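You operate a simulated robot arm through the tools that you are given. There is no shell and no other tool. Be economical: measure what you need, move in short steps, check, and stop when the job is done.

Carry out the task below with a simulated two-armed robot. There is one attempt and no reset: what you move stays moved.

## Task
Hold the bike light, switch it on and off again, then tray it.
Fine: start by setting it in the middle of the steel sheet, the same way round; it ends in the green tray. Set down upright: black bike light.

Only the result counts: the job must be done as asked and must still hold three seconds after the hand-in. Knocking over, shifting, dropping, spilling or breaking anything else fails it. Flat cloth is picked up by pressing the open fingertips on it (5 to 10 N) and closing them slowly along it; thin cloth reads only 2 to 8 mm in the jaws.

## Robot
Two 6-joint arms with two-finger parallel grippers on one trunk, on a base that drives. Base frame: it is fixed to the floor where the robot stands at the start and does not move with it; the origin is under the middle of the robot, x ahead of it, y to its left, z up; the surface under the hand at the start is at about z = 0.88. Readings come in m, rad, newtons and seconds.
The left shoulder is at the start at [0.07, 0.166, 1.43], the right one opposite. With the tool pointing down near the work surface each hand reaches from about 0.4 to 0.82 m from the robot's upright axis, wherever it stands, measured 20 degrees to its own side. Places, roughly: grey light lever [0.5, -0.2, 1]; inside of the green ready tray [0.8, 0.5, 0.9]; steel sheet [0.5, 0.4, 0.9]. Payload 3.91 kg a hand.
The tool frame of a hand sits at the grasp point between the pads (the TCP): z along the fingers, y along the line on which they close. The tips reach 0.03 m beyond it. Largest opening 0.11 m; finger width 0.02, thickness 0.01; the body of the gripper, 0.048 by 0.112 m, starts 0.055 m behind the TCP.
Orientation is that of the tool frame in the base frame, as a unit quaternion [x, y, z, w]. With the fingers straight down and closing along the base's y, the tool's x points along the base's -x, its y along +y and its z along -z.

## Interface
- The arms move only by the tool step_arm. It takes "left_series", "right_series" or both (then of equal length, played together; a hand with none holds still); each is a list of rows, each an object (a shift or turn left out is 0, a gripper value left out holds the last) with "delta_pos": the shift along the base's x, y, z in m, a list of three; "delta_rot": the turn, a rotation vector about the base's x, y, z in rad, a list of three. In form: [{"delta_pos": [tx, ty, tz], "delta_rot": [wx, wy, wz]}, ...]. A call has 1 to 12 rows; each row is the pose to reach, as a shift and turn from the pose commanded when the call began. "left_hand" and "right_hand" are, for a hand that has rows, the finger opening in m, from 0 to 0.11, set as the call begins (left out, the last holds). Rows are played at 5 a second. More than 0.05 m and 0.15 rad between two rows, or a gripper value outside its range, and nothing of the call is played. Where a pose cannot be reached the arm comes as near as it can. A force on the tool above 40 N (or 10 N above the force at the start of the call, whichever is more), or a blocked arm, ends the call early, and 0.2 s more pass. Each finger travels about 0.108 m/s and halts on what it meets, pressing with about 25 N; the grip force reading is that of the motor and also rises with nothing between the fingers. The clock runs only during rows and for 0.2 s after the last one: add rows that repeat a pose to give the fingers time. It gives the time, the measured TCP pose, the force on the tool (base axes), the opening and the grip force at its end, in the units of the frame above (readings bear some noise), with the torque about the TCP (base axes, N m) and any sound that the robot's microphone picked up.
- Cameras (640 x 400 px; columns grow to the right, rows downward): "scene" is now at [0.1293, 0.0262, 1.6183]; the picture's right is [0.32, -0.95, -0.00], its down [-0.82, -0.28, -0.50] and it looks along [0.48, 0.16, -0.86] (base axes); focal length 295 px, centre (320, 200). "left" rides on the left gripper at [0.077, -0.007, -0.114] in its tool frame; the picture's right is [0.09, 1.00, 0.00], its down [-0.80, 0.07, -0.59] and it looks along [-0.59, 0.05, 0.80] (tool axes); focal length 270 px, centre (320, 200). "right" rides on the right gripper at [0.077, 0.007, -0.114] in its tool frame; the picture's right is [-0.09, 1.00, 0.00], its down [-0.80, -0.07, -0.59] and it looks along [-0.59, -0.05, 0.80] (tool axes); focal length 270 px, centre (320, 200). There is no depth. A picture from a camera that has moved, and an enlarged one, comes with that camera's place and axes in the base frame and with its lens. The place of the scene camera against the robot may be out by one fixed shift of up to 0.025 m in any direction.
- camera(camera): a new picture of that camera. No time passes.
- slide_trunk(by): slides the trunk up (or, below 0, down) by that many m; the arms and the scene camera ride with it, the base frame stays. It gives what a move gives, with no picture.
- steer(legs): drives the robot by 1 to 6 legs, each [ahead, left, turn to the left] in m, m and rad, along the robot's own axes; the way and the turn of a leg run together, so that a leg with both is an arc; at most 1.5 m and 3.142 rad a leg. The arms and the cameras ride along, it lands a little off, and it stops where it bumps. It gives what a move gives.
- turn_head(pan, tilt): turns the head with the scene camera to pan (to the left, within 1.501 rad either way) and tilt (down, from -0.506 to 1.204), counted from straight ahead of the robot. It gives what a move gives.
- close_up(camera, box): a new picture of the part [left, top, right, bottom] of that camera's present view, enlarged. No time passes.
- finish_job(): hands the job in; it is judged then, once.

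Work in short steps. Places have to be worked out from the pictures, the camera data and where the tool is seen: move nearer, look again, correct. Check each grasp and each placing, and mend what went wrong. You have 120 turns and 108 pictures in all, those below and enlarged ones among them. Open the grippers and draw the arms clear of the work before you hand the job in, unless the task says otherwise; then end with one line.

The tools are called as name(argument=value, ...) on one line, values as JSON. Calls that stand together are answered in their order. step_arm: Moves the arms, as the interface text tells. Its arguments: {"type":"object","properties":{"left_series":{"type":"array"},"left_hand":{"type":"number"},"right_series":{"type":"array"},"right_hand":{"type":"number"}},"required":[]} The other tools are called the same way: slide_trunk (by) slides the trunk up or down; steer (legs) drives the base; turn_head (pan, tilt) turns the head that bears the scene camera; camera (camera) takes a picture; close_up (camera, box) takes an enlarged picture of a part of a camera's view; finish_job () hands the job in.

At the start:

```text
t: 0.0
left_ee_pos: [0.5583, 0.3172, 0.9988]
left_tcp_rot: [0.0, 1.0, 0.0, 0.0]
left_force: [-0.9, -0.6, -0.4]
left_wrist_torque: [-0.04, -0.01, 0.01]
left_gripper_width: 0.11
left_grip_force: 0.1
right_ee_pos: [0.6, -0.2047, 0.9981]
right_tcp_rot: [0.0, 1.0, -0.001, 0.0]
right_force: [0.6, -0.2, 0.0]
right_wrist_torque: [0.02, -0.02, 0.01]
right_gripper_width: 0.1101
right_grip_force: 0.0
trunk travel left (down, up): [-0.925, 0.015]
robot x, y, heading: [0.0004, 0.0025, -0.001]
head pan, tilt: [0.328, 1.042]
```

scene: 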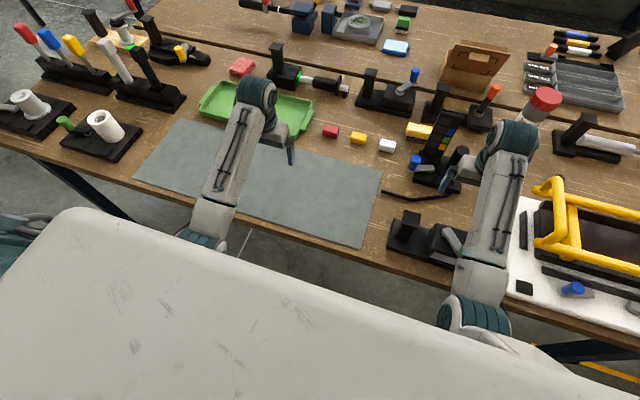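
right: 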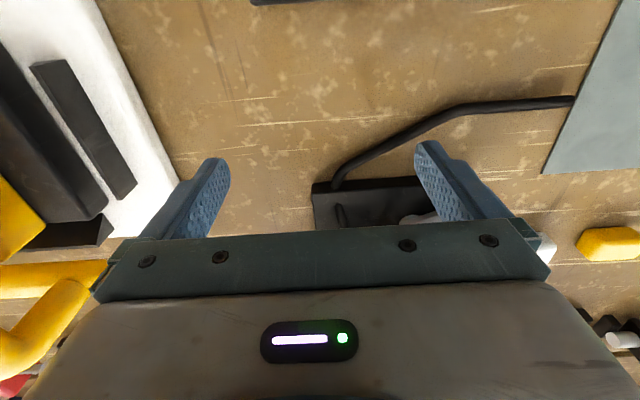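
left: 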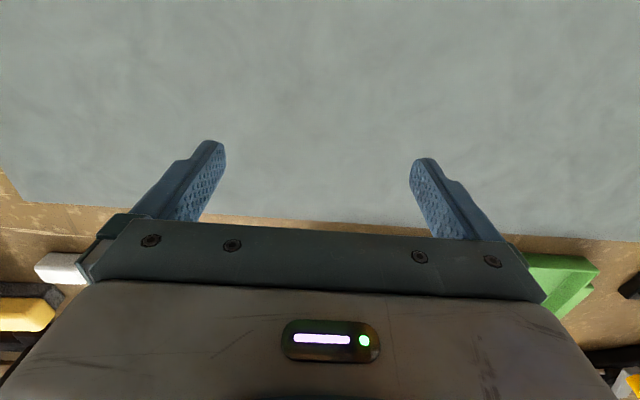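

The black fixture near (430,240) in the scene picture seems to bear the grey lever; I look closer at it.

close_up(camera="scene", box=[360, 170, 520, 270])

close_up(camera="scene", box=[130, 60, 400, 230])

```text
4.00 times, centred on (440, 220) of scene
camera zoom: at [0.1293, 0.0262, 1.6183], right [0.32, -0.95, 0.0], down [-0.82, -0.28, -0.5], along [0.48, 0.16, -0.86], focal length 1181 px, centre (-160, 120)
```

zoom: 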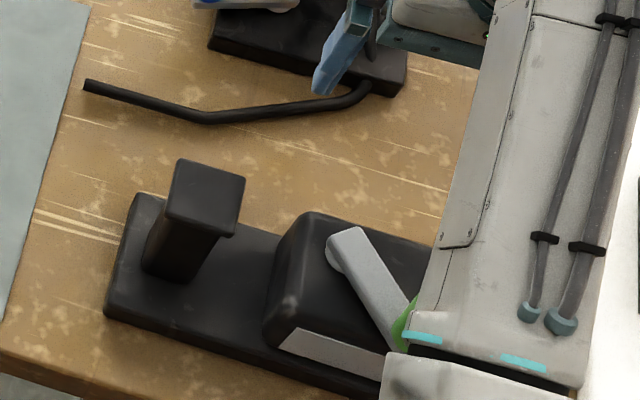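

```text
2.35 times, centred on (265, 145) of scene
camera zoom: at [0.1293, 0.0262, 1.6183], right [0.32, -0.95, 0.0], down [-0.82, -0.28, -0.5], along [0.48, 0.16, -0.86], focal length 694 px, centre (449, 329)
```

zoom: 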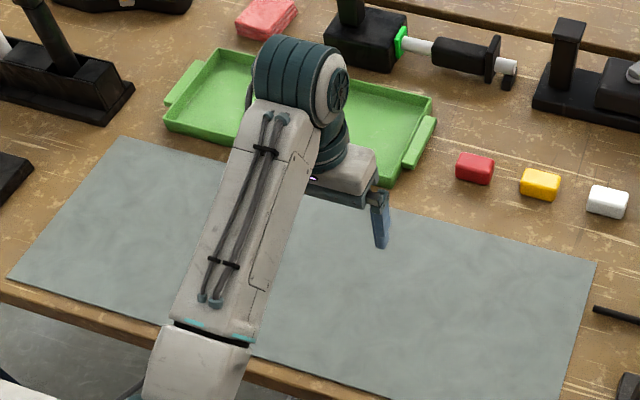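

The light is a black base with a capped post and a housing with a grey lever, partly hidden by my right arm. I lift the right arm and draw it aside to the right.

step_arm(right_series=[{"delta_pos": [0, 0, 0.05]}, {"delta_pos": [0, 0, 0.1]}, {"delta_pos": [0, 0, 0.15]}, {"delta_pos": [0, 0, 0.2]}, {"delta_pos": [0, -0.05, 0.2]}, {"delta_pos": [0, -0.1, 0.2]}, {"delta_pos": [0, -0.15, 0.2]}, {"delta_pos": [0, -0.2, 0.2]}])

turn_head(pan=-0.3, tilt=1.1)

camera(camera="scene")

```text
t: 1.8
left_ee_pos: [0.5581, 0.315, 1.0007]
left_tcp_rot: [0.0, 1.0, 0.001, -0.001]
left_force: [0.1, -0.2, -0.4]
left_wrist_torque: [0.03, 0.02, -0.01]
left_gripper_width: 0.1101
left_grip_force: 0.3
right_ee_pos: [0.6796, -0.3925, 1.096]
right_tcp_rot: [0.0, 1.0, 0.001, 0.001]
right_force: [-0.5, -0.5, -0.2]
right_wrist_torque: [0.04, -0.03, 0.01]
right_gripper_width: 0.1097
right_grip_force: 0.1
right hand out of reach, approached as far as the arm can: row 1, 2, 3, 4, 5, 6, 7, 8
trunk travel left (down, up): [-0.925, 0.015]
robot x, y, heading: [0.0003, 0.0034, 0.0]
head pan, tilt: [0.328, 1.042]
```

```text
t: 2.8
left_ee_pos: [0.5588, 0.3174, 1.0007]
left_tcp_rot: [0.0, 1.0, 0.0, 0.0]
left_force: [-0.9, 0.0, 0.0]
left_wrist_torque: [0.0, -0.01, 0.01]
left_gripper_width: 0.1101
left_grip_force: 0.0
right_ee_pos: [0.681, -0.3875, 1.0966]
right_tcp_rot: [0.0, 1.0, 0.0, 0.0]
right_force: [-0.5, -0.1, 0.6]
right_wrist_torque: [0.0, 0.01, 0.0]
right_gripper_width: 0.1097
right_grip_force: 0.0
trunk travel left (down, up): [-0.925, 0.015]
robot x, y, heading: [0.0012, -0.0017, 0.001]
head pan, tilt: [-0.3, 1.1]
```

```text
102 pictures are left
camera scene: at [0.1263, -0.0133, 1.6146], right [-0.29, -0.96, 0.0], down [-0.85, 0.26, -0.45], along [0.43, -0.13, -0.89], focal length 295 px, centre (320, 200)
```

scene: 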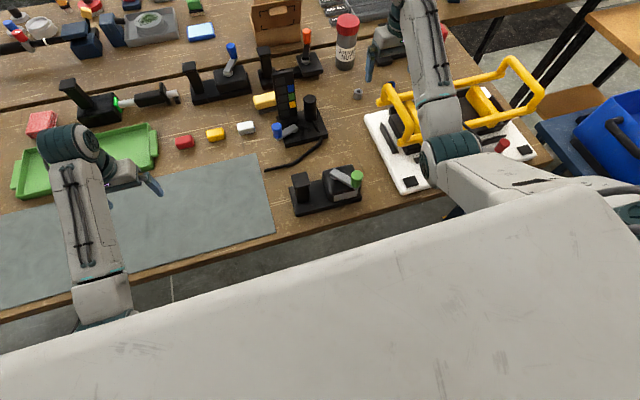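

Now the light is in the clear; I enlarge it.

close_up(camera="scene", box=[270, 150, 390, 225])

close_up(camera="scene", box=[160, 30, 390, 174])

```text
5.33 times, centred on (330, 188) of scene
camera zoom: at [0.1263, -0.0133, 1.6146], right [-0.29, -0.96, 0.0], down [-0.85, 0.26, -0.45], along [0.43, -0.13, -0.89], focal length 1574 px, centre (267, 267)
```

zoom: 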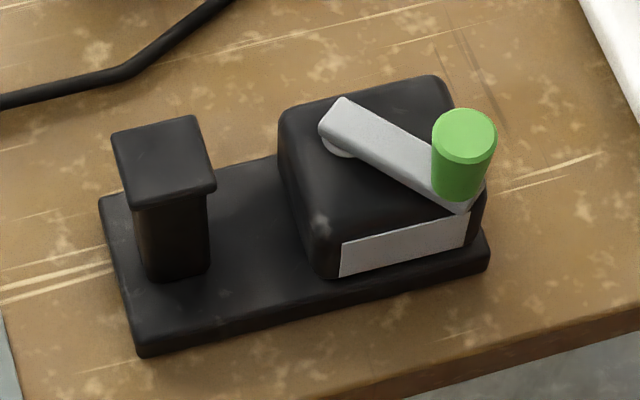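

```text
2.78 times, centred on (275, 102) of scene
camera zoom: at [0.1263, -0.0133, 1.6146], right [-0.29, -0.96, 0.0], down [-0.85, 0.26, -0.45], along [0.43, -0.13, -0.89], focal length 820 px, centre (445, 472)
```

zoom: 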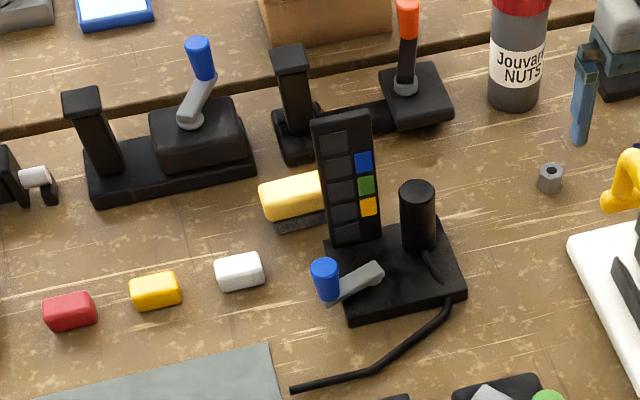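

The light's post is roughly at (0.50,-0.08), top z≈0.99; the base spans about x 0.45–0.54, y -0.05 to -0.235. I move the left hand up and toward it, for a wrist view.

step_arm(left_series=[{"delta_pos": [-0.01, -0.03, 0.03]}, {"delta_pos": [-0.02, -0.07, 0.06]}, {"delta_pos": [-0.03, -0.11, 0.07]}, {"delta_pos": [-0.04, -0.15, 0.07]}, {"delta_pos": [-0.05, -0.19, 0.07]}, {"delta_pos": [-0.06, -0.23, 0.07]}, {"delta_pos": [-0.06, -0.27, 0.07]}])

camera(camera="left")

camera(camera="scene")

```text
refused: row 2 steps farther than a row can; nothing moved
```

```text
99 pictures are left
camera left: at [0.4814, 0.3097, 1.1155], right [-0.09, 1.0, 0.0], down [0.8, 0.07, 0.59], along [0.59, 0.05, -0.8], focal length 270 px, centre (320, 200)
```

left: 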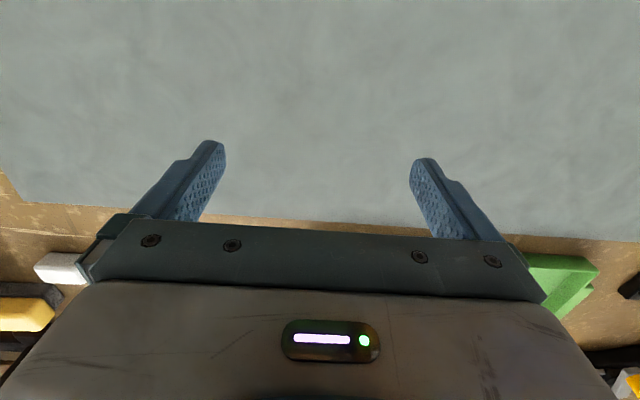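

```text
98 pictures are left
camera scene: at [0.1263, -0.0133, 1.6146], right [-0.29, -0.96, 0.0], down [-0.85, 0.26, -0.45], along [0.43, -0.13, -0.89], focal length 295 px, centre (320, 200)
```

scene: 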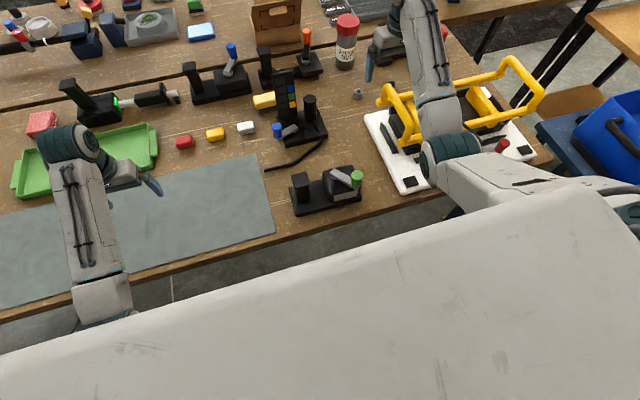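

A step was too long, so nothing moved; I retry with shorter steps.

step_arm(left_series=[{"delta_pos": [0, -0.02, 0.03]}, {"delta_pos": [-0.01, -0.05, 0.06]}, {"delta_pos": [-0.02, -0.09, 0.07]}, {"delta_pos": [-0.03, -0.13, 0.07]}, {"delta_pos": [-0.04, -0.17, 0.07]}, {"delta_pos": [-0.05, -0.21, 0.07]}, {"delta_pos": [-0.06, -0.25, 0.07]}, {"delta_pos": [-0.06, -0.27, 0.07]}])

```text
t: 4.3
left_ee_pos: [0.5303, 0.1889, 1.0101]
left_tcp_rot: [-0.022, 0.996, 0.08, 0.01]
left_force: [0.2, 1.0, 0.0]
left_wrist_torque: [-0.02, 0.02, -0.01]
left_gripper_width: 0.11
left_grip_force: 0.1
left hand out of reach, approached as far as the arm can: row 1, 2, 3, 4, 5, 6, 7
right_ee_pos: [0.6816, -0.3839, 1.096]
right_tcp_rot: [0.0, 1.0, -0.002, 0.0]
right_force: [0.7, 0.4, 0.9]
right_wrist_torque: [0.0, 0.01, 0.0]
right_gripper_width: 0.1099
right_grip_force: 0.1
trunk travel left (down, up): [-0.925, 0.015]
robot x, y, heading: [-0.0005, 0.0008, 0.001]
head pan, tilt: [-0.3, 1.1]
stopped in row 7 (left hand): the arm was blocked; the commanded pose is now the measured one
```

At this height the arm can't come in this close, so I'll need the robot farther back. First I straighten the left hand and see what the right hand has around it.

step_arm(left_series=[{"delta_pos": [0.01, 0.03, 0], "delta_rot": [-0.04, 0.005, -0.011]}, {"delta_pos": [0.02, 0.065, -0.0], "delta_rot": [-0.08, 0.01, -0.022]}, {"delta_pos": [0.025, 0.1, -0.0], "delta_rot": [-0.12, 0.015, -0.033]}, {"delta_pos": [0.03, 0.13, -0.01], "delta_rot": [-0.16, 0.02, -0.044]}])

turn_head(pan=-0.6, tilt=0.9)

camera(camera="scene")

camera(camera="right")

```text
t: 5.3
left_ee_pos: [0.5578, 0.3137, 1.0005]
left_tcp_rot: [0.0, 1.0, -0.001, 0.0]
left_force: [0.0, 0.5, 0.9]
left_wrist_torque: [-0.03, 0.0, -0.01]
left_gripper_width: 0.1101
left_grip_force: 0.0
left hand out of reach, approached as far as the arm can: row 1, 2, 3
right_ee_pos: [0.6802, -0.3858, 1.0971]
right_tcp_rot: [0.001, 1.0, 0.001, 0.002]
right_force: [0.0, -0.3, -0.1]
right_wrist_torque: [-0.02, 0.0, 0.04]
right_gripper_width: 0.11
right_grip_force: 0.0
trunk travel left (down, up): [-0.925, 0.015]
robot x, y, heading: [-0.0008, 0.0022, -0.001]
head pan, tilt: [-0.3, 1.1]
```

```text
t: 6.1
left_ee_pos: [0.5589, 0.3137, 1.0015]
left_tcp_rot: [0.0, 1.0, 0.0, 0.0]
left_force: [0.2, 0.1, 0.2]
left_wrist_torque: [0.0, -0.01, 0.04]
left_gripper_width: 0.1099
left_grip_force: 0.1
right_ee_pos: [0.6802, -0.387, 1.096]
right_tcp_rot: [0.001, 1.0, -0.001, 0.001]
right_force: [-0.2, 0.3, 0.9]
right_wrist_torque: [-0.01, 0.01, -0.01]
right_gripper_width: 0.11
right_grip_force: 0.1
trunk travel left (down, up): [-0.925, 0.015]
robot x, y, heading: [0.0026, -0.0024, 0.002]
head pan, tilt: [-0.6, 0.901]
```

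```text
97 pictures are left
camera scene: at [0.1284, -0.0377, 1.6283], right [-0.56, -0.83, 0.0], down [-0.65, 0.44, -0.62], along [0.51, -0.35, -0.78], focal length 295 px, centre (320, 200)
```

scene: 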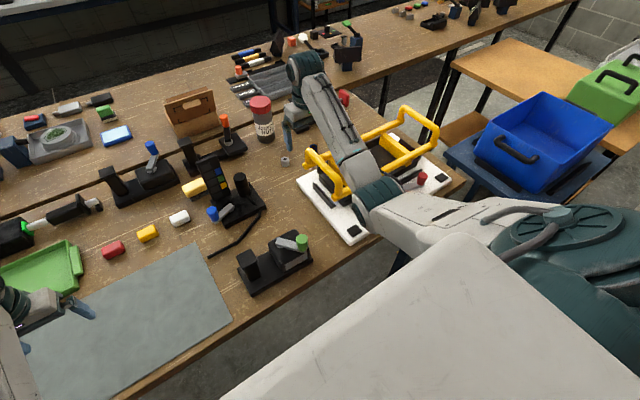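

```text
96 pictures are left
camera right: at [0.6054, -0.3804, 1.211], right [0.09, 1.0, 0.0], down [0.8, -0.07, 0.6], along [0.59, -0.05, -0.8], focal length 270 px, centre (320, 200)
```

right: 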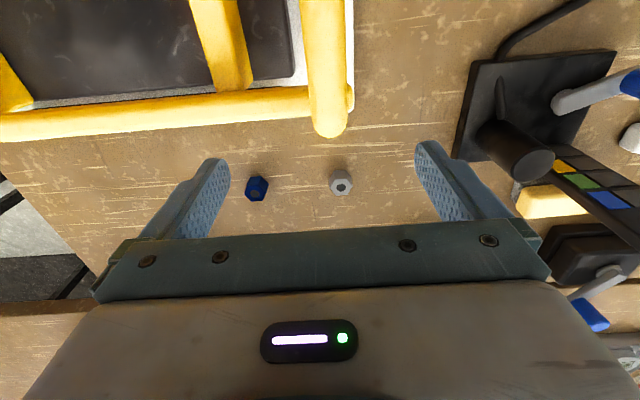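

The right hand hovers beside the yellow box frame. I shift it left to y≈-0.27 so it passes between frame and panel device, then back the robot off 0.18 m.

step_arm(right_series=[{"delta_pos": [0, 0.04, 0]}, {"delta_pos": [0, 0.08, 0]}, {"delta_pos": [0, 0.115, 0]}])

```text
t: 6.9
left_ee_pos: [0.5584, 0.315, 1.0006]
left_tcp_rot: [-0.001, 1.0, -0.002, 0.0]
left_force: [0.5, 0.4, 0.1]
left_wrist_torque: [-0.02, -0.03, -0.02]
left_gripper_width: 0.11
left_grip_force: 0.1
right_ee_pos: [0.6916, -0.2713, 1.0838]
right_tcp_rot: [0.001, 1.0, 0.0, 0.002]
right_force: [0.3, -0.8, 0.1]
right_wrist_torque: [0.03, -0.03, -0.02]
right_gripper_width: 0.1101
right_grip_force: 0.1
right hand out of reach, approached as far as the arm can: row 1, 2, 3
trunk travel left (down, up): [-0.925, 0.015]
robot x, y, heading: [0.0032, 0.0002, -0.001]
head pan, tilt: [-0.6, 0.901]
```

The right hand is at (0.69,-0.27,1.08), tips above everything between. I drive back.

steer(legs=[[-0.18, 0, 0]])

camera(camera="scene")

```text
t: 8.4
left_ee_pos: [0.377, 0.316, 0.9977]
left_tcp_rot: [-0.003, 1.0, 0.0, -0.003]
left_force: [0.7, -0.3, 0.7]
left_wrist_torque: [0.01, 0.01, -0.01]
left_gripper_width: 0.1102
left_grip_force: 0.1
right_ee_pos: [0.5133, -0.2687, 1.0818]
right_tcp_rot: [-0.003, 1.0, 0.0, 0.0]
right_force: [0.2, 0.5, 0.1]
right_wrist_torque: [-0.01, 0.02, 0.01]
right_gripper_width: 0.11
right_grip_force: 0.2
trunk travel left (down, up): [-0.925, 0.015]
robot x, y, heading: [-0.1865, 0.0009, 0.008]
head pan, tilt: [-0.6, 0.901]
```

```text
95 pictures are left
camera scene: at [-0.0494, -0.0381, 1.6279], right [-0.56, -0.83, 0.0], down [-0.65, 0.44, -0.62], along [0.51, -0.35, -0.79], focal length 295 px, centre (320, 200)
```

scene: 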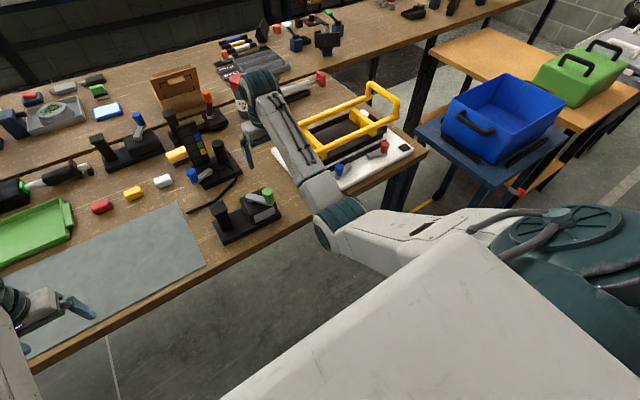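

Now I bring the left hand up and over toward the light for a wrist view.

step_arm(left_series=[{"delta_pos": [0.02, -0.02, 0.03]}, {"delta_pos": [0.04, -0.05, 0.06]}, {"delta_pos": [0.06, -0.09, 0.07]}, {"delta_pos": [0.08, -0.13, 0.07]}, {"delta_pos": [0.08, -0.175, 0.07]}, {"delta_pos": [0.08, -0.22, 0.07]}, {"delta_pos": [0.08, -0.265, 0.07]}, {"delta_pos": [0.08, -0.31, 0.07]}, {"delta_pos": [0.08, -0.34, 0.07]}])

camera(camera="left")

```text
t: 10.6
left_ee_pos: [0.4915, 0.0516, 1.0553]
left_tcp_rot: [-0.018, 1.0, 0.018, 0.001]
left_force: [-0.3, 0.0, 0.2]
left_wrist_torque: [-0.01, -0.01, 0.01]
left_gripper_width: 0.11
left_grip_force: 0.1
left hand out of reach, approached as far as the arm can: row 1, 2, 3, 4, 5, 6, 8, 9
right_ee_pos: [0.5097, -0.2688, 1.0836]
right_tcp_rot: [-0.003, 1.0, 0.0, 0.002]
right_force: [-0.5, 0.2, 0.3]
right_wrist_torque: [0.0, -0.01, 0.01]
right_gripper_width: 0.1099
right_grip_force: 0.0
trunk travel left (down, up): [-0.925, 0.015]
robot x, y, heading: [-0.1848, -0.0016, 0.004]
head pan, tilt: [-0.6, 0.901]
stopped in row 9 (left hand): the arm was blocked; the commanded pose is now the measured one
```

```text
94 pictures are left
camera left: at [0.4133, 0.0365, 1.1709], right [-0.12, 0.99, 0.04], down [0.8, 0.08, 0.6], along [0.59, 0.1, -0.8], focal length 270 px, centre (320, 200)
```

left: 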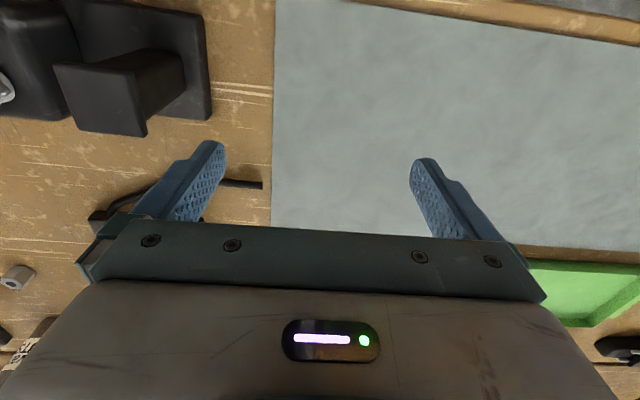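

The left arm is blocked reaching inward. I'll move the robot so the light lies on its left side: back off until the right hand is clear of the table, go right 0.25, then tuck the right hand aside.

steer(legs=[[-0.2, 0, 0], [0, -0.25, 0]])

step_arm(right_series=[{"delta_pos": [-0.02, -0.04, -0.01]}, {"delta_pos": [-0.05, -0.07, -0.03]}, {"delta_pos": [-0.08, -0.1, -0.05]}, {"delta_pos": [-0.11, -0.13, -0.07]}, {"delta_pos": [-0.14, -0.16, -0.08]}, {"delta_pos": [-0.17, -0.19, -0.08]}])

camera(camera="scene")

```text
t: 13.6
left_ee_pos: [0.2904, -0.1968, 1.0533]
left_tcp_rot: [-0.023, 1.0, 0.018, 0.0]
left_force: [0.4, 0.7, -0.2]
left_wrist_torque: [0.0, -0.01, 0.01]
left_gripper_width: 0.1104
left_grip_force: 0.1
right_ee_pos: [0.3124, -0.5156, 1.0852]
right_tcp_rot: [-0.007, 1.0, -0.001, 0.002]
right_force: [0.5, -0.2, -0.7]
right_wrist_torque: [-0.03, 0.03, 0.0]
right_gripper_width: 0.1099
right_grip_force: 0.1
trunk travel left (down, up): [-0.925, 0.015]
robot x, y, heading: [-0.3808, -0.2573, 0.01]
head pan, tilt: [-0.6, 0.901]
```

```text
t: 15.0
left_ee_pos: [0.2886, -0.1989, 1.0561]
left_tcp_rot: [-0.023, 1.0, 0.019, 0.0]
left_force: [-0.4, 0.2, -0.2]
left_wrist_torque: [-0.01, -0.03, 0.03]
left_gripper_width: 0.1101
left_grip_force: 0.0
right_ee_pos: [0.1373, -0.7134, 1.0043]
right_tcp_rot: [-0.008, 1.0, 0.002, 0.005]
right_force: [-0.8, -0.8, 0.6]
right_wrist_torque: [-0.01, 0.01, -0.02]
right_gripper_width: 0.1102
right_grip_force: 0.1
trunk travel left (down, up): [-0.925, 0.015]
robot x, y, heading: [-0.382, -0.255, 0.014]
head pan, tilt: [-0.6, 0.901]
```

```text
93 pictures are left
camera scene: at [-0.257, -0.2949, 1.6285], right [-0.55, -0.83, 0.0], down [-0.65, 0.43, -0.62], along [0.52, -0.34, -0.78], focal length 295 px, centre (320, 200)
```

scene: 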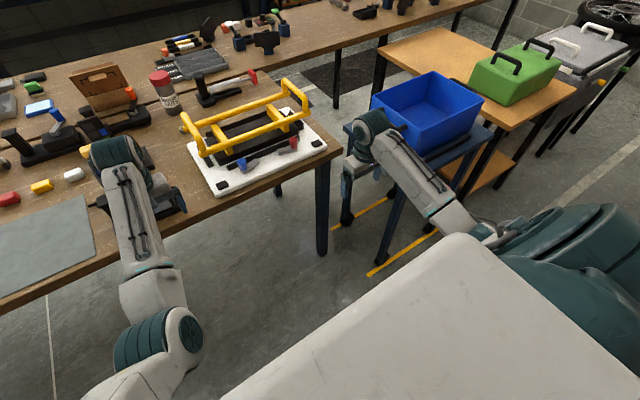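

The right hand is now clear at the side. I move the left hand leftward and straighten it, then drive forward partway for a look.

step_arm(left_series=[{"delta_pos": [0, 0.03, 0.01], "delta_rot": [-0.012, 0, -0.01]}, {"delta_pos": [0, 0.07, 0.02], "delta_rot": [-0.024, 0, -0.02]}, {"delta_pos": [0, 0.12, 0.02], "delta_rot": [-0.036, 0, -0.032]}])

steer(legs=[[0.16, 0, -0.014]])

camera(camera="left")

```text
t: 15.8
left_ee_pos: [0.2925, -0.0746, 1.0741]
left_tcp_rot: [-0.006, 1.0, -0.001, 0.0]
left_force: [0.4, 1.0, -1.1]
left_wrist_torque: [-0.03, 0.03, 0.01]
left_gripper_width: 0.1098
left_grip_force: 0.1
right_ee_pos: [0.1384, -0.7094, 1.0047]
right_tcp_rot: [-0.007, 1.0, -0.001, 0.002]
right_force: [-0.5, 0.0, 0.0]
right_wrist_torque: [-0.03, 0.02, 0.04]
right_gripper_width: 0.1098
right_grip_force: 0.1
trunk travel left (down, up): [-0.925, 0.015]
robot x, y, heading: [-0.387, -0.2528, 0.015]
head pan, tilt: [-0.6, 0.901]
```

```text
t: 17.3
left_ee_pos: [0.4538, -0.0869, 1.077]
left_tcp_rot: [0.001, 1.0, 0.001, 0.002]
left_force: [-0.1, -0.1, 0.3]
left_wrist_torque: [-0.02, -0.05, 0.01]
left_gripper_width: 0.1101
left_grip_force: 0.0
right_ee_pos: [0.2918, -0.7179, 1.0053]
right_tcp_rot: [0.001, 1.0, 0.0, 0.004]
right_force: [-0.6, -0.2, -0.2]
right_wrist_torque: [0.0, -0.03, 0.04]
right_gripper_width: 0.11
right_grip_force: 0.1
trunk travel left (down, up): [-0.925, 0.015]
robot x, y, heading: [-0.218, -0.255, 0.001]
head pan, tilt: [-0.6, 0.901]
```

```text
92 pictures are left
camera left: at [0.3761, -0.0946, 1.192], right [-0.09, 1.0, 0.0], down [0.8, 0.07, 0.6], along [0.6, 0.05, -0.8], focal length 270 px, centre (320, 200)
```

left: 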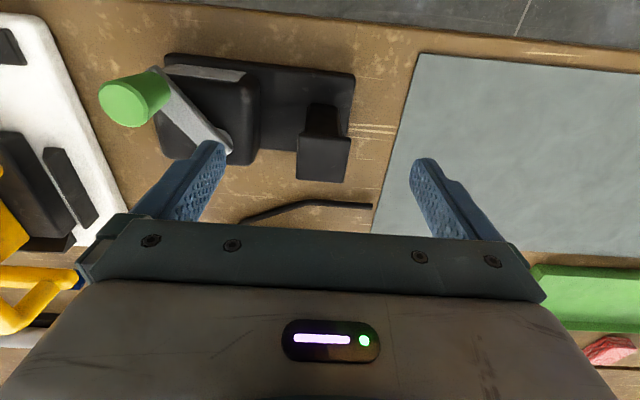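

The light is in the wrist view now. I enlarge it to place the post.

close_up(camera="left", box=[80, 30, 400, 230])

```text
2.00 times, centred on (240, 130) of left
camera zoom: at [0.3761, -0.0946, 1.192], right [-0.09, 1.0, 0.0], down [0.8, 0.07, 0.6], along [0.6, 0.05, -0.8], focal length 541 px, centre (480, 340)
```

zoom: 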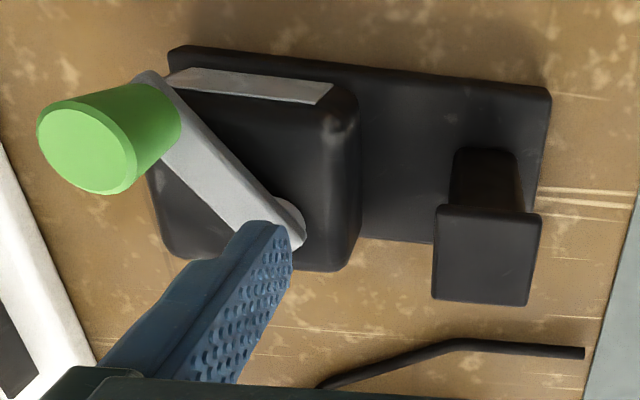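

Post centre comes out at about (0.48,-0.083), cap ~0.043 wide with top ≈0.995; gap to the housing ≈0.04. I centre the left hand with 0.07 opening and descend to just above the cap to check.

step_arm(left_hand=0.07, left_series=[{"delta_pos": [0.026, 0.004, 0]}, {"delta_pos": [0.026, 0.004, -0.02]}, {"delta_pos": [0.026, 0.004, -0.04]}, {"delta_pos": [0.026, 0.004, -0.04]}])

camera(camera="left")

```text
t: 18.3
left_ee_pos: [0.4836, -0.0829, 1.034]
left_tcp_rot: [0.001, 1.0, 0.001, 0.001]
left_force: [0.9, 0.8, 0.5]
left_wrist_torque: [0.01, 0.01, -0.01]
left_gripper_width: 0.07
left_grip_force: 0.1
right_ee_pos: [0.2932, -0.7184, 1.0049]
right_tcp_rot: [0.0, 1.0, 0.0, 0.003]
right_force: [-0.5, -0.9, -1.1]
right_wrist_torque: [0.03, -0.02, -0.02]
right_gripper_width: 0.11
right_grip_force: 0.3
trunk travel left (down, up): [-0.925, 0.015]
robot x, y, heading: [-0.2182, -0.2549, 0.001]
head pan, tilt: [-0.6, 0.901]
```

```text
90 pictures are left
camera left: at [0.4062, -0.091, 1.1498], right [-0.09, 1.0, 0.0], down [0.8, 0.07, 0.6], along [0.59, 0.05, -0.8], focal length 270 px, centre (320, 200)
```

left: 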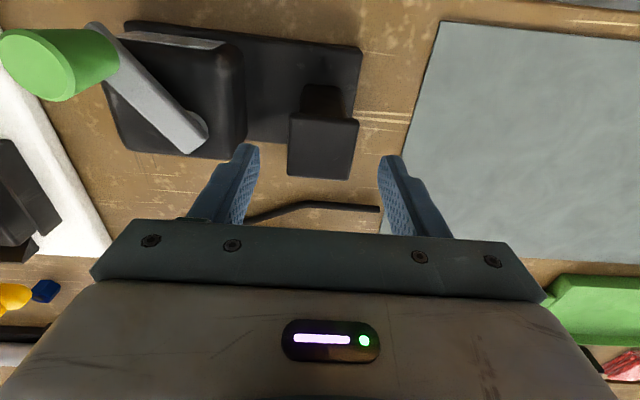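

The cap centre computes to (0.480,-0.084), nearly centred between the fingers. I descend around the post to z≈0.955.

step_arm(left_series=[{"delta_pos": [-0.003, -0.001, -0.03]}, {"delta_pos": [-0.003, -0.001, -0.055]}, {"delta_pos": [-0.003, -0.001, -0.079]}, {"delta_pos": [-0.003, -0.001, -0.079]}])

camera(camera="left")

```text
t: 19.3
left_ee_pos: [0.4819, -0.0851, 0.9571]
left_tcp_rot: [0.001, 1.0, 0.001, 0.002]
left_force: [-0.4, -0.1, 0.3]
left_wrist_torque: [0.0, -0.03, 0.0]
left_gripper_width: 0.0702
left_grip_force: 0.0
right_ee_pos: [0.2938, -0.7175, 1.0038]
right_tcp_rot: [0.001, 1.0, -0.001, 0.002]
right_force: [-0.1, 1.0, -0.1]
right_wrist_torque: [-0.01, -0.01, 0.01]
right_gripper_width: 0.1101
right_grip_force: 0.0
trunk travel left (down, up): [-0.925, 0.015]
robot x, y, heading: [-0.2193, -0.2528, -0.005]
head pan, tilt: [-0.6, 0.901]
```

```text
89 pictures are left
camera left: at [0.4037, -0.0929, 1.0728], right [-0.09, 1.0, 0.0], down [0.8, 0.07, 0.6], along [0.59, 0.05, -0.8], focal length 270 px, centre (320, 200)
```

left: 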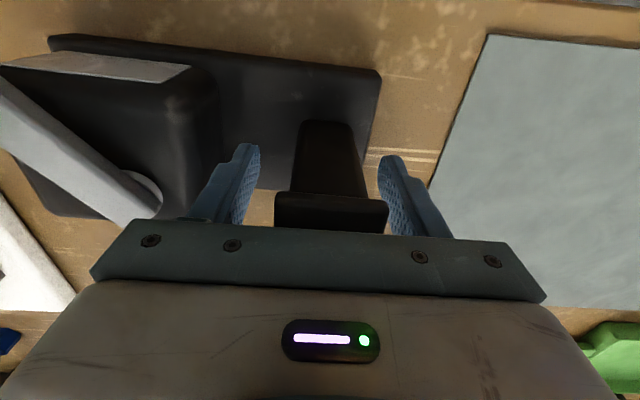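

The post is between the fingers, a few mm to the +y side. I shift by 3 mm and close.

step_arm(left_series=[{"delta_pos": [0, 0.003, 0]}, {"delta_pos": [0, 0.003, 0]}])

step_arm(left_hand=0.0, left_series=[{"delta_pos": [0, 0, 0]}, {"delta_pos": [0, 0, 0]}, {"delta_pos": [0, 0, 0]}, {"delta_pos": [0, 0, 0]}])

camera(camera="left")

```text
t: 19.9
left_ee_pos: [0.4819, -0.0815, 0.9565]
left_tcp_rot: [0.001, 1.0, 0.001, 0.001]
left_force: [-0.3, 0.0, 0.3]
left_wrist_torque: [0.02, 0.01, -0.02]
left_gripper_width: 0.07
left_grip_force: 0.1
right_ee_pos: [0.2923, -0.7186, 1.0033]
right_tcp_rot: [0.001, 1.0, 0.0, 0.003]
right_force: [0.2, 0.5, -0.8]
right_wrist_torque: [0.03, 0.01, -0.03]
right_gripper_width: 0.11
right_grip_force: 0.1
trunk travel left (down, up): [-0.925, 0.015]
robot x, y, heading: [-0.2152, -0.2555, -0.004]
head pan, tilt: [-0.6, 0.901]
```

```text
t: 20.9
left_ee_pos: [0.4799, -0.0823, 0.9573]
left_tcp_rot: [0.001, 1.0, 0.001, 0.001]
left_force: [-0.6, -1.3, 0.5]
left_wrist_torque: [-0.03, -0.03, -0.21]
left_gripper_width: 0.0419
left_grip_force: 24.7
right_ee_pos: [0.2931, -0.7185, 1.0027]
right_tcp_rot: [0.001, 1.0, 0.0, 0.003]
right_force: [0.6, 0.2, -0.3]
right_wrist_torque: [0.04, -0.02, -0.05]
right_gripper_width: 0.1098
right_grip_force: 0.1
trunk travel left (down, up): [-0.925, 0.015]
robot x, y, heading: [-0.2223, -0.2549, 0.0]
head pan, tilt: [-0.6, 0.901]
```

```text
88 pictures are left
camera left: at [0.4031, -0.0899, 1.0721], right [-0.09, 1.0, 0.0], down [0.8, 0.07, 0.6], along [0.59, 0.05, -0.8], focal length 270 px, centre (320, 200)
```

left: 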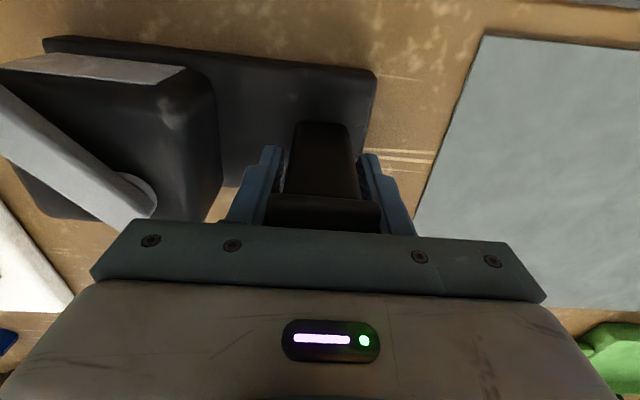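

The grip closed at 0.042 m with 25 N (on the cap). I test-lift by 3 cm to see whether it holds level.

step_arm(left_series=[{"delta_pos": [0, 0, 0.01]}, {"delta_pos": [0, 0, 0.02]}, {"delta_pos": [0, 0, 0.03]}, {"delta_pos": [0, 0, 0.03]}])

camera(camera="left")

turn_head(pan=0.25, tilt=0.9)

camera(camera="scene")

```text
t: 21.9
left_ee_pos: [0.4812, -0.0829, 0.9854]
left_tcp_rot: [0.001, 1.0, 0.001, -0.001]
left_force: [-0.4, -0.4, -4.1]
left_wrist_torque: [0.32, -0.01, -0.03]
left_gripper_width: 0.0417
left_grip_force: 25.1
right_ee_pos: [0.2927, -0.72, 1.0036]
right_tcp_rot: [0.001, 1.0, 0.0, 0.002]
right_force: [-0.5, -0.2, -0.1]
right_wrist_torque: [0.06, -0.02, 0.01]
right_gripper_width: 0.1098
right_grip_force: 0.1
trunk travel left (down, up): [-0.925, 0.015]
robot x, y, heading: [-0.2197, -0.2541, -0.003]
head pan, tilt: [-0.6, 0.901]
```

```text
87 pictures are left
camera left: at [0.4029, -0.09, 1.1007], right [-0.09, 1.0, 0.0], down [0.8, 0.07, 0.6], along [0.59, 0.05, -0.8], focal length 270 px, centre (320, 200)
```

left: 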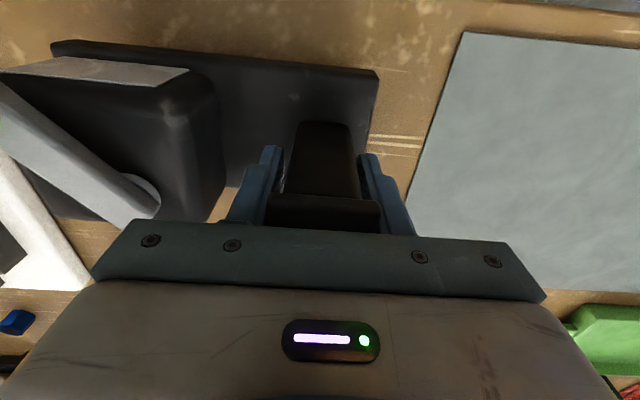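

```text
t: 23.0
left_ee_pos: [0.4803, -0.0833, 0.9853]
left_tcp_rot: [0.0, 1.0, 0.001, 0.001]
left_force: [0.5, 0.4, -4.6]
left_wrist_torque: [0.33, 0.01, -0.02]
left_gripper_width: 0.0418
left_grip_force: 25.1
right_ee_pos: [0.2941, -0.7185, 1.0036]
right_tcp_rot: [0.0, 1.0, 0.0, 0.002]
right_force: [-0.5, 0.9, 0.3]
right_wrist_torque: [0.01, 0.03, -0.01]
right_gripper_width: 0.1098
right_grip_force: 0.0
trunk travel left (down, up): [-0.925, 0.015]
robot x, y, heading: [-0.2163, -0.2548, -0.0]
head pan, tilt: [0.25, 0.901]
```

```text
86 pictures are left
camera scene: at [-0.0805, -0.2321, 1.6283], right [0.24, -0.97, 0.0], down [-0.76, -0.19, -0.62], along [0.6, 0.15, -0.78], focal length 295 px, centre (320, 200)
```

scene: 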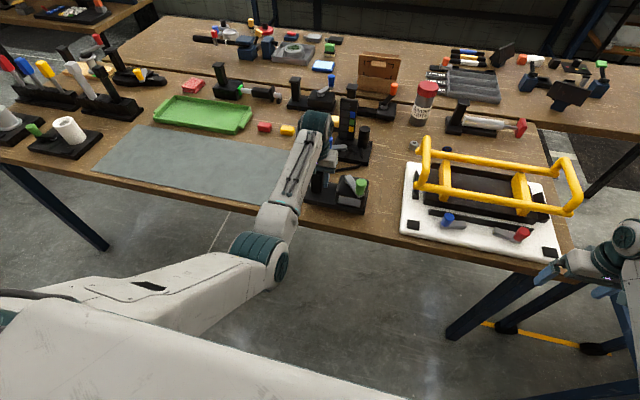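

Held level with 25 N grip and 4.4 N load. I raise it slightly more and drive left with it to bring it over the sheet.

step_arm(left_series=[{"delta_pos": [0, 0, 0.015]}, {"delta_pos": [0, 0, 0.03]}, {"delta_pos": [0, 0, 0.03]}])

steer(legs=[[0, 0.25, 0]])

camera(camera="scene")

```text
t: 23.8
left_ee_pos: [0.4808, -0.0807, 1.0165]
left_tcp_rot: [0.002, 1.0, 0.001, 0.001]
left_force: [-0.1, 0.3, -4.2]
left_wrist_torque: [0.33, -0.02, 0.0]
left_gripper_width: 0.042
left_grip_force: 24.7
right_ee_pos: [0.2928, -0.7181, 1.0036]
right_tcp_rot: [0.001, 1.0, 0.001, 0.003]
right_force: [1.3, -0.1, 0.0]
right_wrist_torque: [-0.01, -0.01, 0.01]
right_gripper_width: 0.1099
right_grip_force: 0.1
trunk travel left (down, up): [-0.925, 0.015]
robot x, y, heading: [-0.2148, -0.2529, -0.003]
head pan, tilt: [0.25, 0.901]
```

```text
t: 25.6
left_ee_pos: [0.482, 0.1606, 1.0163]
left_tcp_rot: [0.002, 1.0, 0.001, 0.0]
left_force: [0.3, 0.0, -4.3]
left_wrist_torque: [0.37, -0.01, -0.04]
left_gripper_width: 0.0415
left_grip_force: 25.1
right_ee_pos: [0.2933, -0.4774, 1.0032]
right_tcp_rot: [0.002, 1.0, 0.0, 0.002]
right_force: [0.2, -0.3, 0.5]
right_wrist_torque: [0.04, -0.02, 0.02]
right_gripper_width: 0.1102
right_grip_force: 0.0
trunk travel left (down, up): [-0.925, 0.015]
robot x, y, heading: [-0.2226, -0.0093, -0.007]
head pan, tilt: [0.25, 0.901]
```

```text
85 pictures are left
camera scene: at [-0.0795, 0.0096, 1.6283], right [0.24, -0.97, 0.0], down [-0.76, -0.19, -0.62], along [0.6, 0.15, -0.78], focal length 295 px, centre (320, 200)
```

scene: 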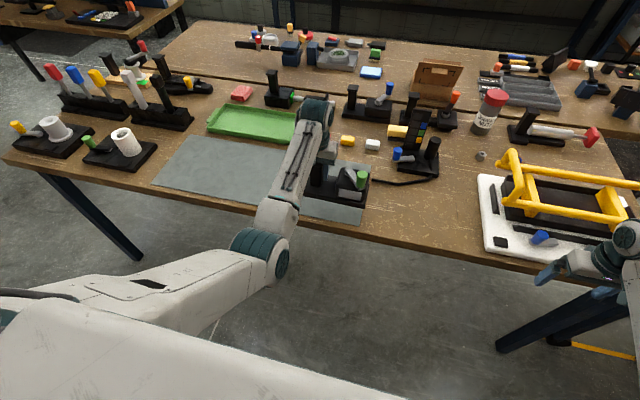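

Going well. Sheet corners put its middle near (0.54,0.365), so the post should go to about (0.542,0.43). I drive the rest.

steer(legs=[[0, 0.27, 0.005], [0.06, 0, 0]])

camera(camera="left")

camera(camera="scene")

```text
t: 28.1
left_ee_pos: [0.5351, 0.4375, 1.0213]
left_tcp_rot: [0.003, 1.0, 0.001, 0.004]
left_force: [-1.1, 0.3, -3.9]
left_wrist_torque: [0.33, -0.05, 0.0]
left_gripper_width: 0.0417
left_grip_force: 25.4
right_ee_pos: [0.3462, -0.2001, 1.0073]
right_tcp_rot: [0.003, 1.0, 0.0, 0.007]
right_force: [-0.8, 0.3, -0.4]
right_wrist_torque: [-0.01, -0.07, 0.02]
right_gripper_width: 0.1099
right_grip_force: 0.0
trunk travel left (down, up): [-0.925, 0.015]
robot x, y, heading: [-0.1587, 0.2656, -0.006]
head pan, tilt: [0.25, 0.901]
```

```text
84 pictures are left
camera left: at [0.4566, 0.4301, 1.1374], right [-0.08, 1.0, 0.0], down [0.8, 0.07, 0.6], along [0.6, 0.05, -0.8], focal length 270 px, centre (320, 200)
```

left: 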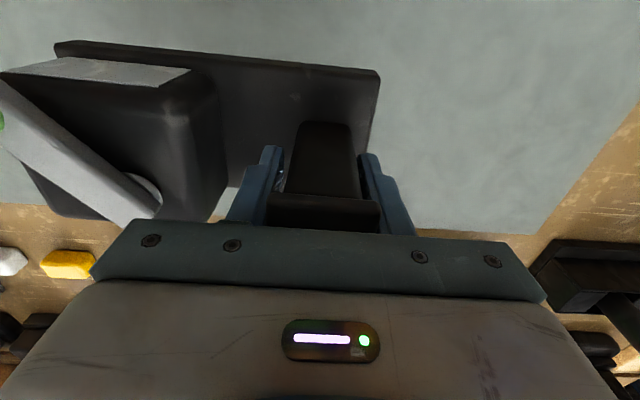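

```text
83 pictures are left
camera scene: at [-0.0314, 0.2876, 1.6295], right [0.24, -0.97, 0.0], down [-0.76, -0.19, -0.63], along [0.61, 0.15, -0.78], focal length 295 px, centre (320, 200)
```

scene: 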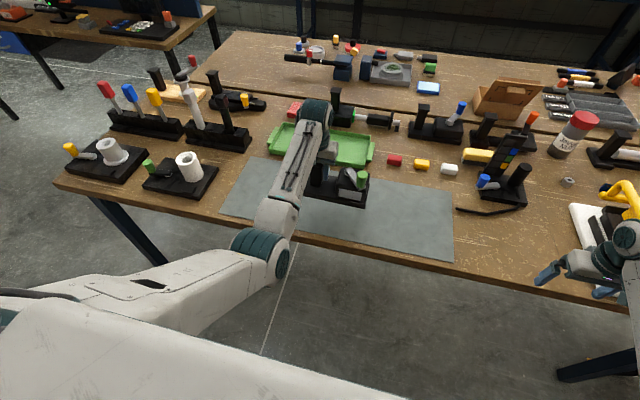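

From the wrist view the sheet's far-left corner is at (0.677,0.745), giving a middle of ≈(0.545,0.377). I nudge the post to (0.547,0.442) and lower.

step_arm(left_series=[{"delta_pos": [0.012, 0.0045, -0.01]}, {"delta_pos": [0.012, 0.0045, -0.03]}, {"delta_pos": [0.012, 0.0045, -0.045]}, {"delta_pos": [0.012, 0.0045, -0.054]}, {"delta_pos": [0.012, 0.0045, -0.054]}])

camera(camera="scene")

```text
t: 29.3
left_ee_pos: [0.5546, 0.4434, 0.9627]
left_tcp_rot: [0.002, 1.0, 0.0, 0.001]
left_force: [-0.9, 0.7, -4.1]
left_wrist_torque: [0.33, -0.01, -0.01]
left_gripper_width: 0.0419
left_grip_force: 25.1
right_ee_pos: [0.3535, -0.1986, 1.0028]
right_tcp_rot: [0.003, 1.0, 0.0, 0.002]
right_force: [1.3, 0.4, -0.1]
right_wrist_torque: [0.02, -0.01, 0.0]
right_gripper_width: 0.11
right_grip_force: 0.0
trunk travel left (down, up): [-0.925, 0.015]
robot x, y, heading: [-0.1595, 0.2687, -0.006]
head pan, tilt: [0.25, 0.901]
```

```text
82 pictures are left
camera scene: at [-0.0208, 0.2891, 1.6284], right [0.24, -0.97, 0.0], down [-0.76, -0.19, -0.62], along [0.6, 0.15, -0.78], focal length 295 px, centre (320, 200)
```

scene: 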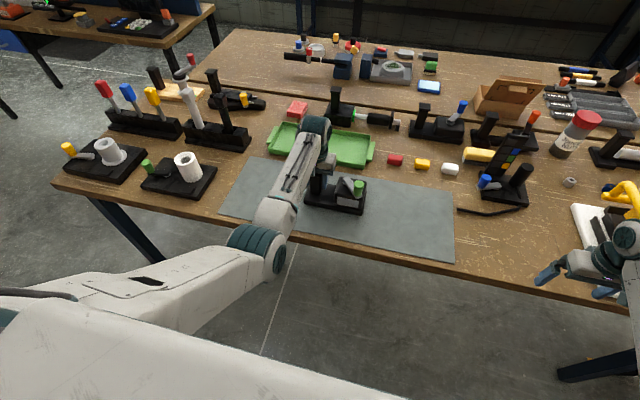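

Almost down. I enlarge to check its position against the sheet edges before setting down.

close_up(camera="scene", box=[210, 140, 470, 270])

```text
2.46 times, centred on (340, 205) of scene
camera zoom: at [-0.0208, 0.2891, 1.6284], right [0.24, -0.97, 0.0], down [-0.76, -0.19, -0.62], along [0.6, 0.15, -0.78], focal length 727 px, centre (271, 188)
```

zoom: 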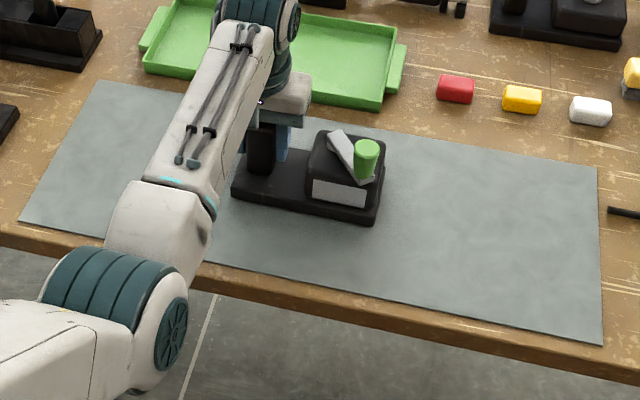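

I enlarge more for precise base corners.

close_up(camera="scene", box=[295, 170, 375, 220])

```text
8.00 times, centred on (335, 195) of scene
camera zoom: at [-0.0208, 0.2891, 1.6284], right [0.24, -0.97, 0.0], down [-0.76, -0.19, -0.62], along [0.6, 0.15, -0.78], focal length 2361 px, centre (200, 240)
```

zoom: 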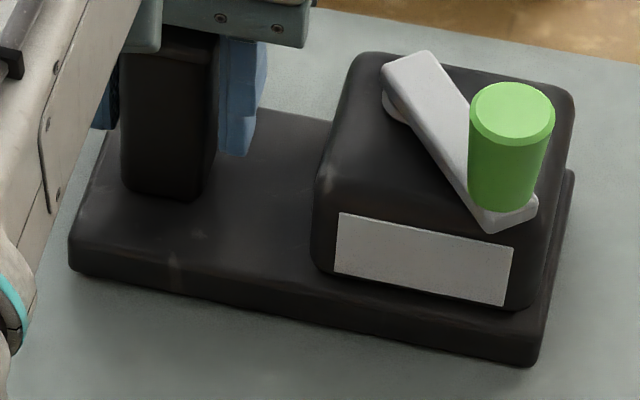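

Relative to the sheet in the same picture, the base is about +0.008 in x and +0.012 in y off centre. I correct by that and lower to contact.

step_arm(left_series=[{"delta_pos": [-0.008, -0.012, 0]}, {"delta_pos": [-0.008, -0.012, 0]}, {"delta_pos": [-0.008, -0.012, -0.003]}, {"delta_pos": [-0.008, -0.012, -0.005]}, {"delta_pos": [-0.008, -0.012, -0.005]}])

close_up(camera="scene", box=[210, 140, 470, 270])

```text
t: 30.5
left_ee_pos: [0.5471, 0.4322, 0.96]
left_tcp_rot: [0.003, 1.0, 0.0, 0.002]
left_force: [1.9, 3.4, 10.2]
left_wrist_torque: [-0.04, 0.47, 0.07]
left_gripper_width: 0.0414
left_grip_force: 24.6
right_ee_pos: [0.353, -0.1985, 1.0047]
right_tcp_rot: [0.003, 1.0, 0.0, 0.002]
right_force: [-0.8, 0.1, -1.0]
right_wrist_torque: [0.02, -0.03, 0.01]
right_gripper_width: 0.1099
right_grip_force: 0.0
trunk travel left (down, up): [-0.925, 0.015]
robot x, y, heading: [-0.1576, 0.2634, -0.007]
head pan, tilt: [0.25, 0.901]
```

```text
2.46 times, centred on (340, 205) of scene
camera zoom: at [-0.0214, 0.2895, 1.6287], right [0.24, -0.97, 0.0], down [-0.76, -0.19, -0.62], along [0.6, 0.15, -0.78], focal length 727 px, centre (271, 188)
```

zoom: 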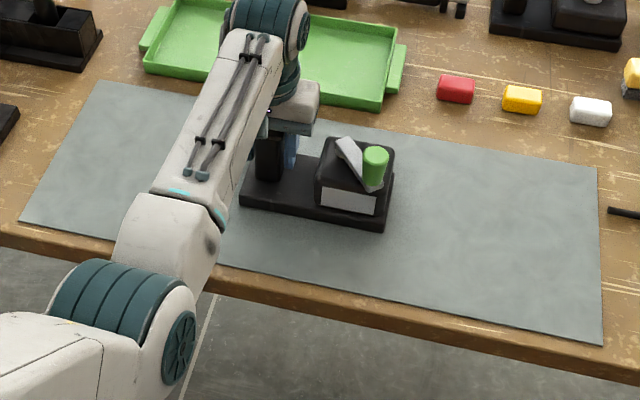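

It rests on the sheet within a few mm of centre. I release it briefly so it stands set down by itself.

step_arm(left_hand=0.07, left_series=[{"delta_pos": [0, 0, 0]}, {"delta_pos": [0, 0, 0]}, {"delta_pos": [0, 0, 0]}, {"delta_pos": [0, 0, 0]}, {"delta_pos": [0, 0, 0]}, {"delta_pos": [0, 0, 0]}])

close_up(camera="scene", box=[290, 160, 386, 220])

camera(camera="left")

```text
t: 31.9
left_ee_pos: [0.5476, 0.4318, 0.9573]
left_tcp_rot: [0.003, 1.0, 0.0, 0.0]
left_force: [0.5, 0.4, 0.3]
left_wrist_torque: [0.02, 0.01, 0.0]
left_gripper_width: 0.0699
left_grip_force: 0.1
right_ee_pos: [0.3531, -0.1992, 1.0027]
right_tcp_rot: [0.003, 1.0, 0.0, 0.002]
right_force: [-0.1, 0.0, 0.8]
right_wrist_torque: [-0.02, 0.03, 0.01]
right_gripper_width: 0.1098
right_grip_force: 0.0
trunk travel left (down, up): [-0.925, 0.015]
robot x, y, heading: [-0.1587, 0.263, -0.01]
head pan, tilt: [0.25, 0.901]
```

```text
6.67 times, centred on (338, 190) of scene
camera zoom: at [-0.02, 0.2892, 1.6284], right [0.24, -0.97, 0.0], down [-0.76, -0.19, -0.62], along [0.6, 0.15, -0.78], focal length 1968 px, centre (200, 267)
```

zoom: 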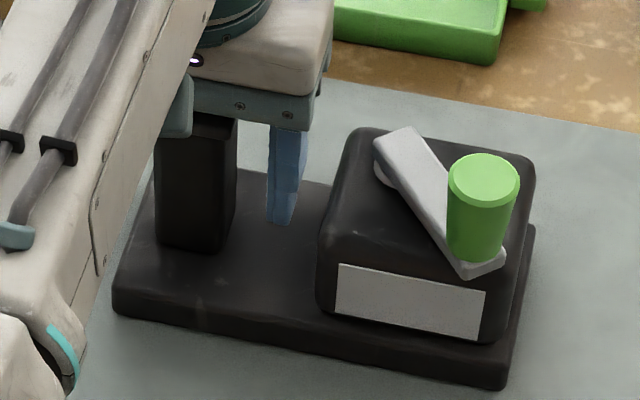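

```text
77 pictures are left
camera left: at [0.4693, 0.4246, 1.0734], right [-0.08, 1.0, 0.0], down [0.8, 0.07, 0.6], along [0.59, 0.05, -0.8], focal length 270 px, centre (320, 200)
```

left: 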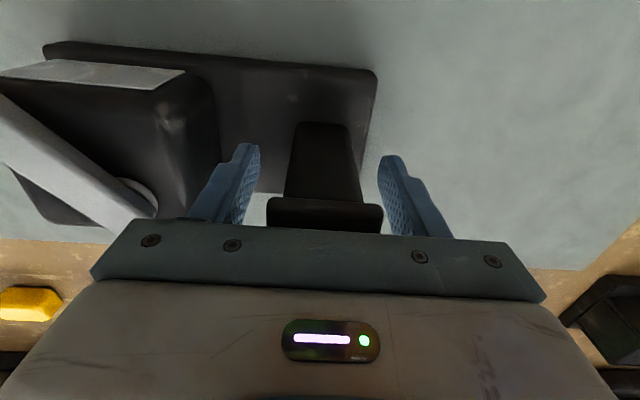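

The light stands upright, centred. I grip the post again to hold it and begin bringing the right hand in over the sheet.

step_arm(left_hand=0.0, left_series=[{"delta_pos": [0, 0, 0]}, {"delta_pos": [0, 0, 0]}, {"delta_pos": [0, 0, 0]}, {"delta_pos": [0, 0, 0]}])

step_arm(right_hand=0.055, right_series=[{"delta_pos": [0.01, 0.03, 0.02]}, {"delta_pos": [0.03, 0.07, 0.04]}, {"delta_pos": [0.05, 0.11, 0.05]}, {"delta_pos": [0.07, 0.15, 0.05]}, {"delta_pos": [0.09, 0.19, 0.05]}, {"delta_pos": [0.11, 0.23, 0.05]}, {"delta_pos": [0.12, 0.27, 0.05]}, {"delta_pos": [0.12, 0.31, 0.05]}, {"delta_pos": [0.12, 0.35, 0.05]}])

camera(camera="right")

```text
t: 32.9
left_ee_pos: [0.5484, 0.432, 0.9573]
left_tcp_rot: [0.003, 1.0, 0.0, 0.001]
left_force: [0.9, -0.2, 1.7]
left_wrist_torque: [0.08, 0.03, 0.06]
left_gripper_width: 0.0418
left_grip_force: 24.7
right_ee_pos: [0.3529, -0.1984, 1.0036]
right_tcp_rot: [0.003, 1.0, 0.0, 0.003]
right_force: [-0.1, -0.3, 0.2]
right_wrist_torque: [-0.02, -0.01, -0.03]
right_gripper_width: 0.1101
right_grip_force: 0.0
trunk travel left (down, up): [-0.925, 0.015]
robot x, y, heading: [-0.1539, 0.2677, -0.003]
head pan, tilt: [0.25, 0.901]
```

```text
t: 34.9
left_ee_pos: [0.5467, 0.4321, 0.9574]
left_tcp_rot: [0.003, 1.0, -0.001, 0.001]
left_force: [0.9, 0.2, -0.1]
left_wrist_torque: [-0.3, 0.18, -0.01]
left_gripper_width: 0.0418
left_grip_force: 24.7
right_ee_pos: [0.4705, 0.1509, 1.0524]
right_tcp_rot: [0.003, 1.0, -0.001, 0.004]
right_force: [-0.5, 0.4, -0.1]
right_wrist_torque: [0.0, 0.0, 0.0]
right_gripper_width: 0.0549
right_grip_force: 0.1
right hand out of reach, approached as far as the arm can: row 2, 3, 4, 5, 6, 7, 8
trunk travel left (down, up): [-0.925, 0.015]
robot x, y, heading: [-0.1575, 0.268, -0.007]
head pan, tilt: [0.25, 0.901]
```

```text
76 pictures are left
camera right: at [0.3941, 0.1591, 1.1677], right [0.09, 1.0, 0.0], down [0.8, -0.07, 0.6], along [0.6, -0.06, -0.8], focal length 270 px, centre (320, 200)
```

right: 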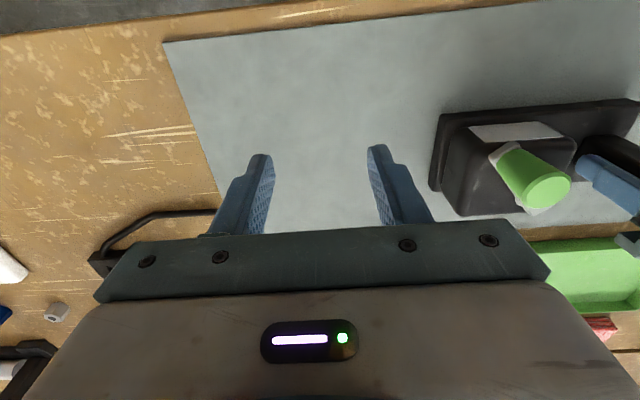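

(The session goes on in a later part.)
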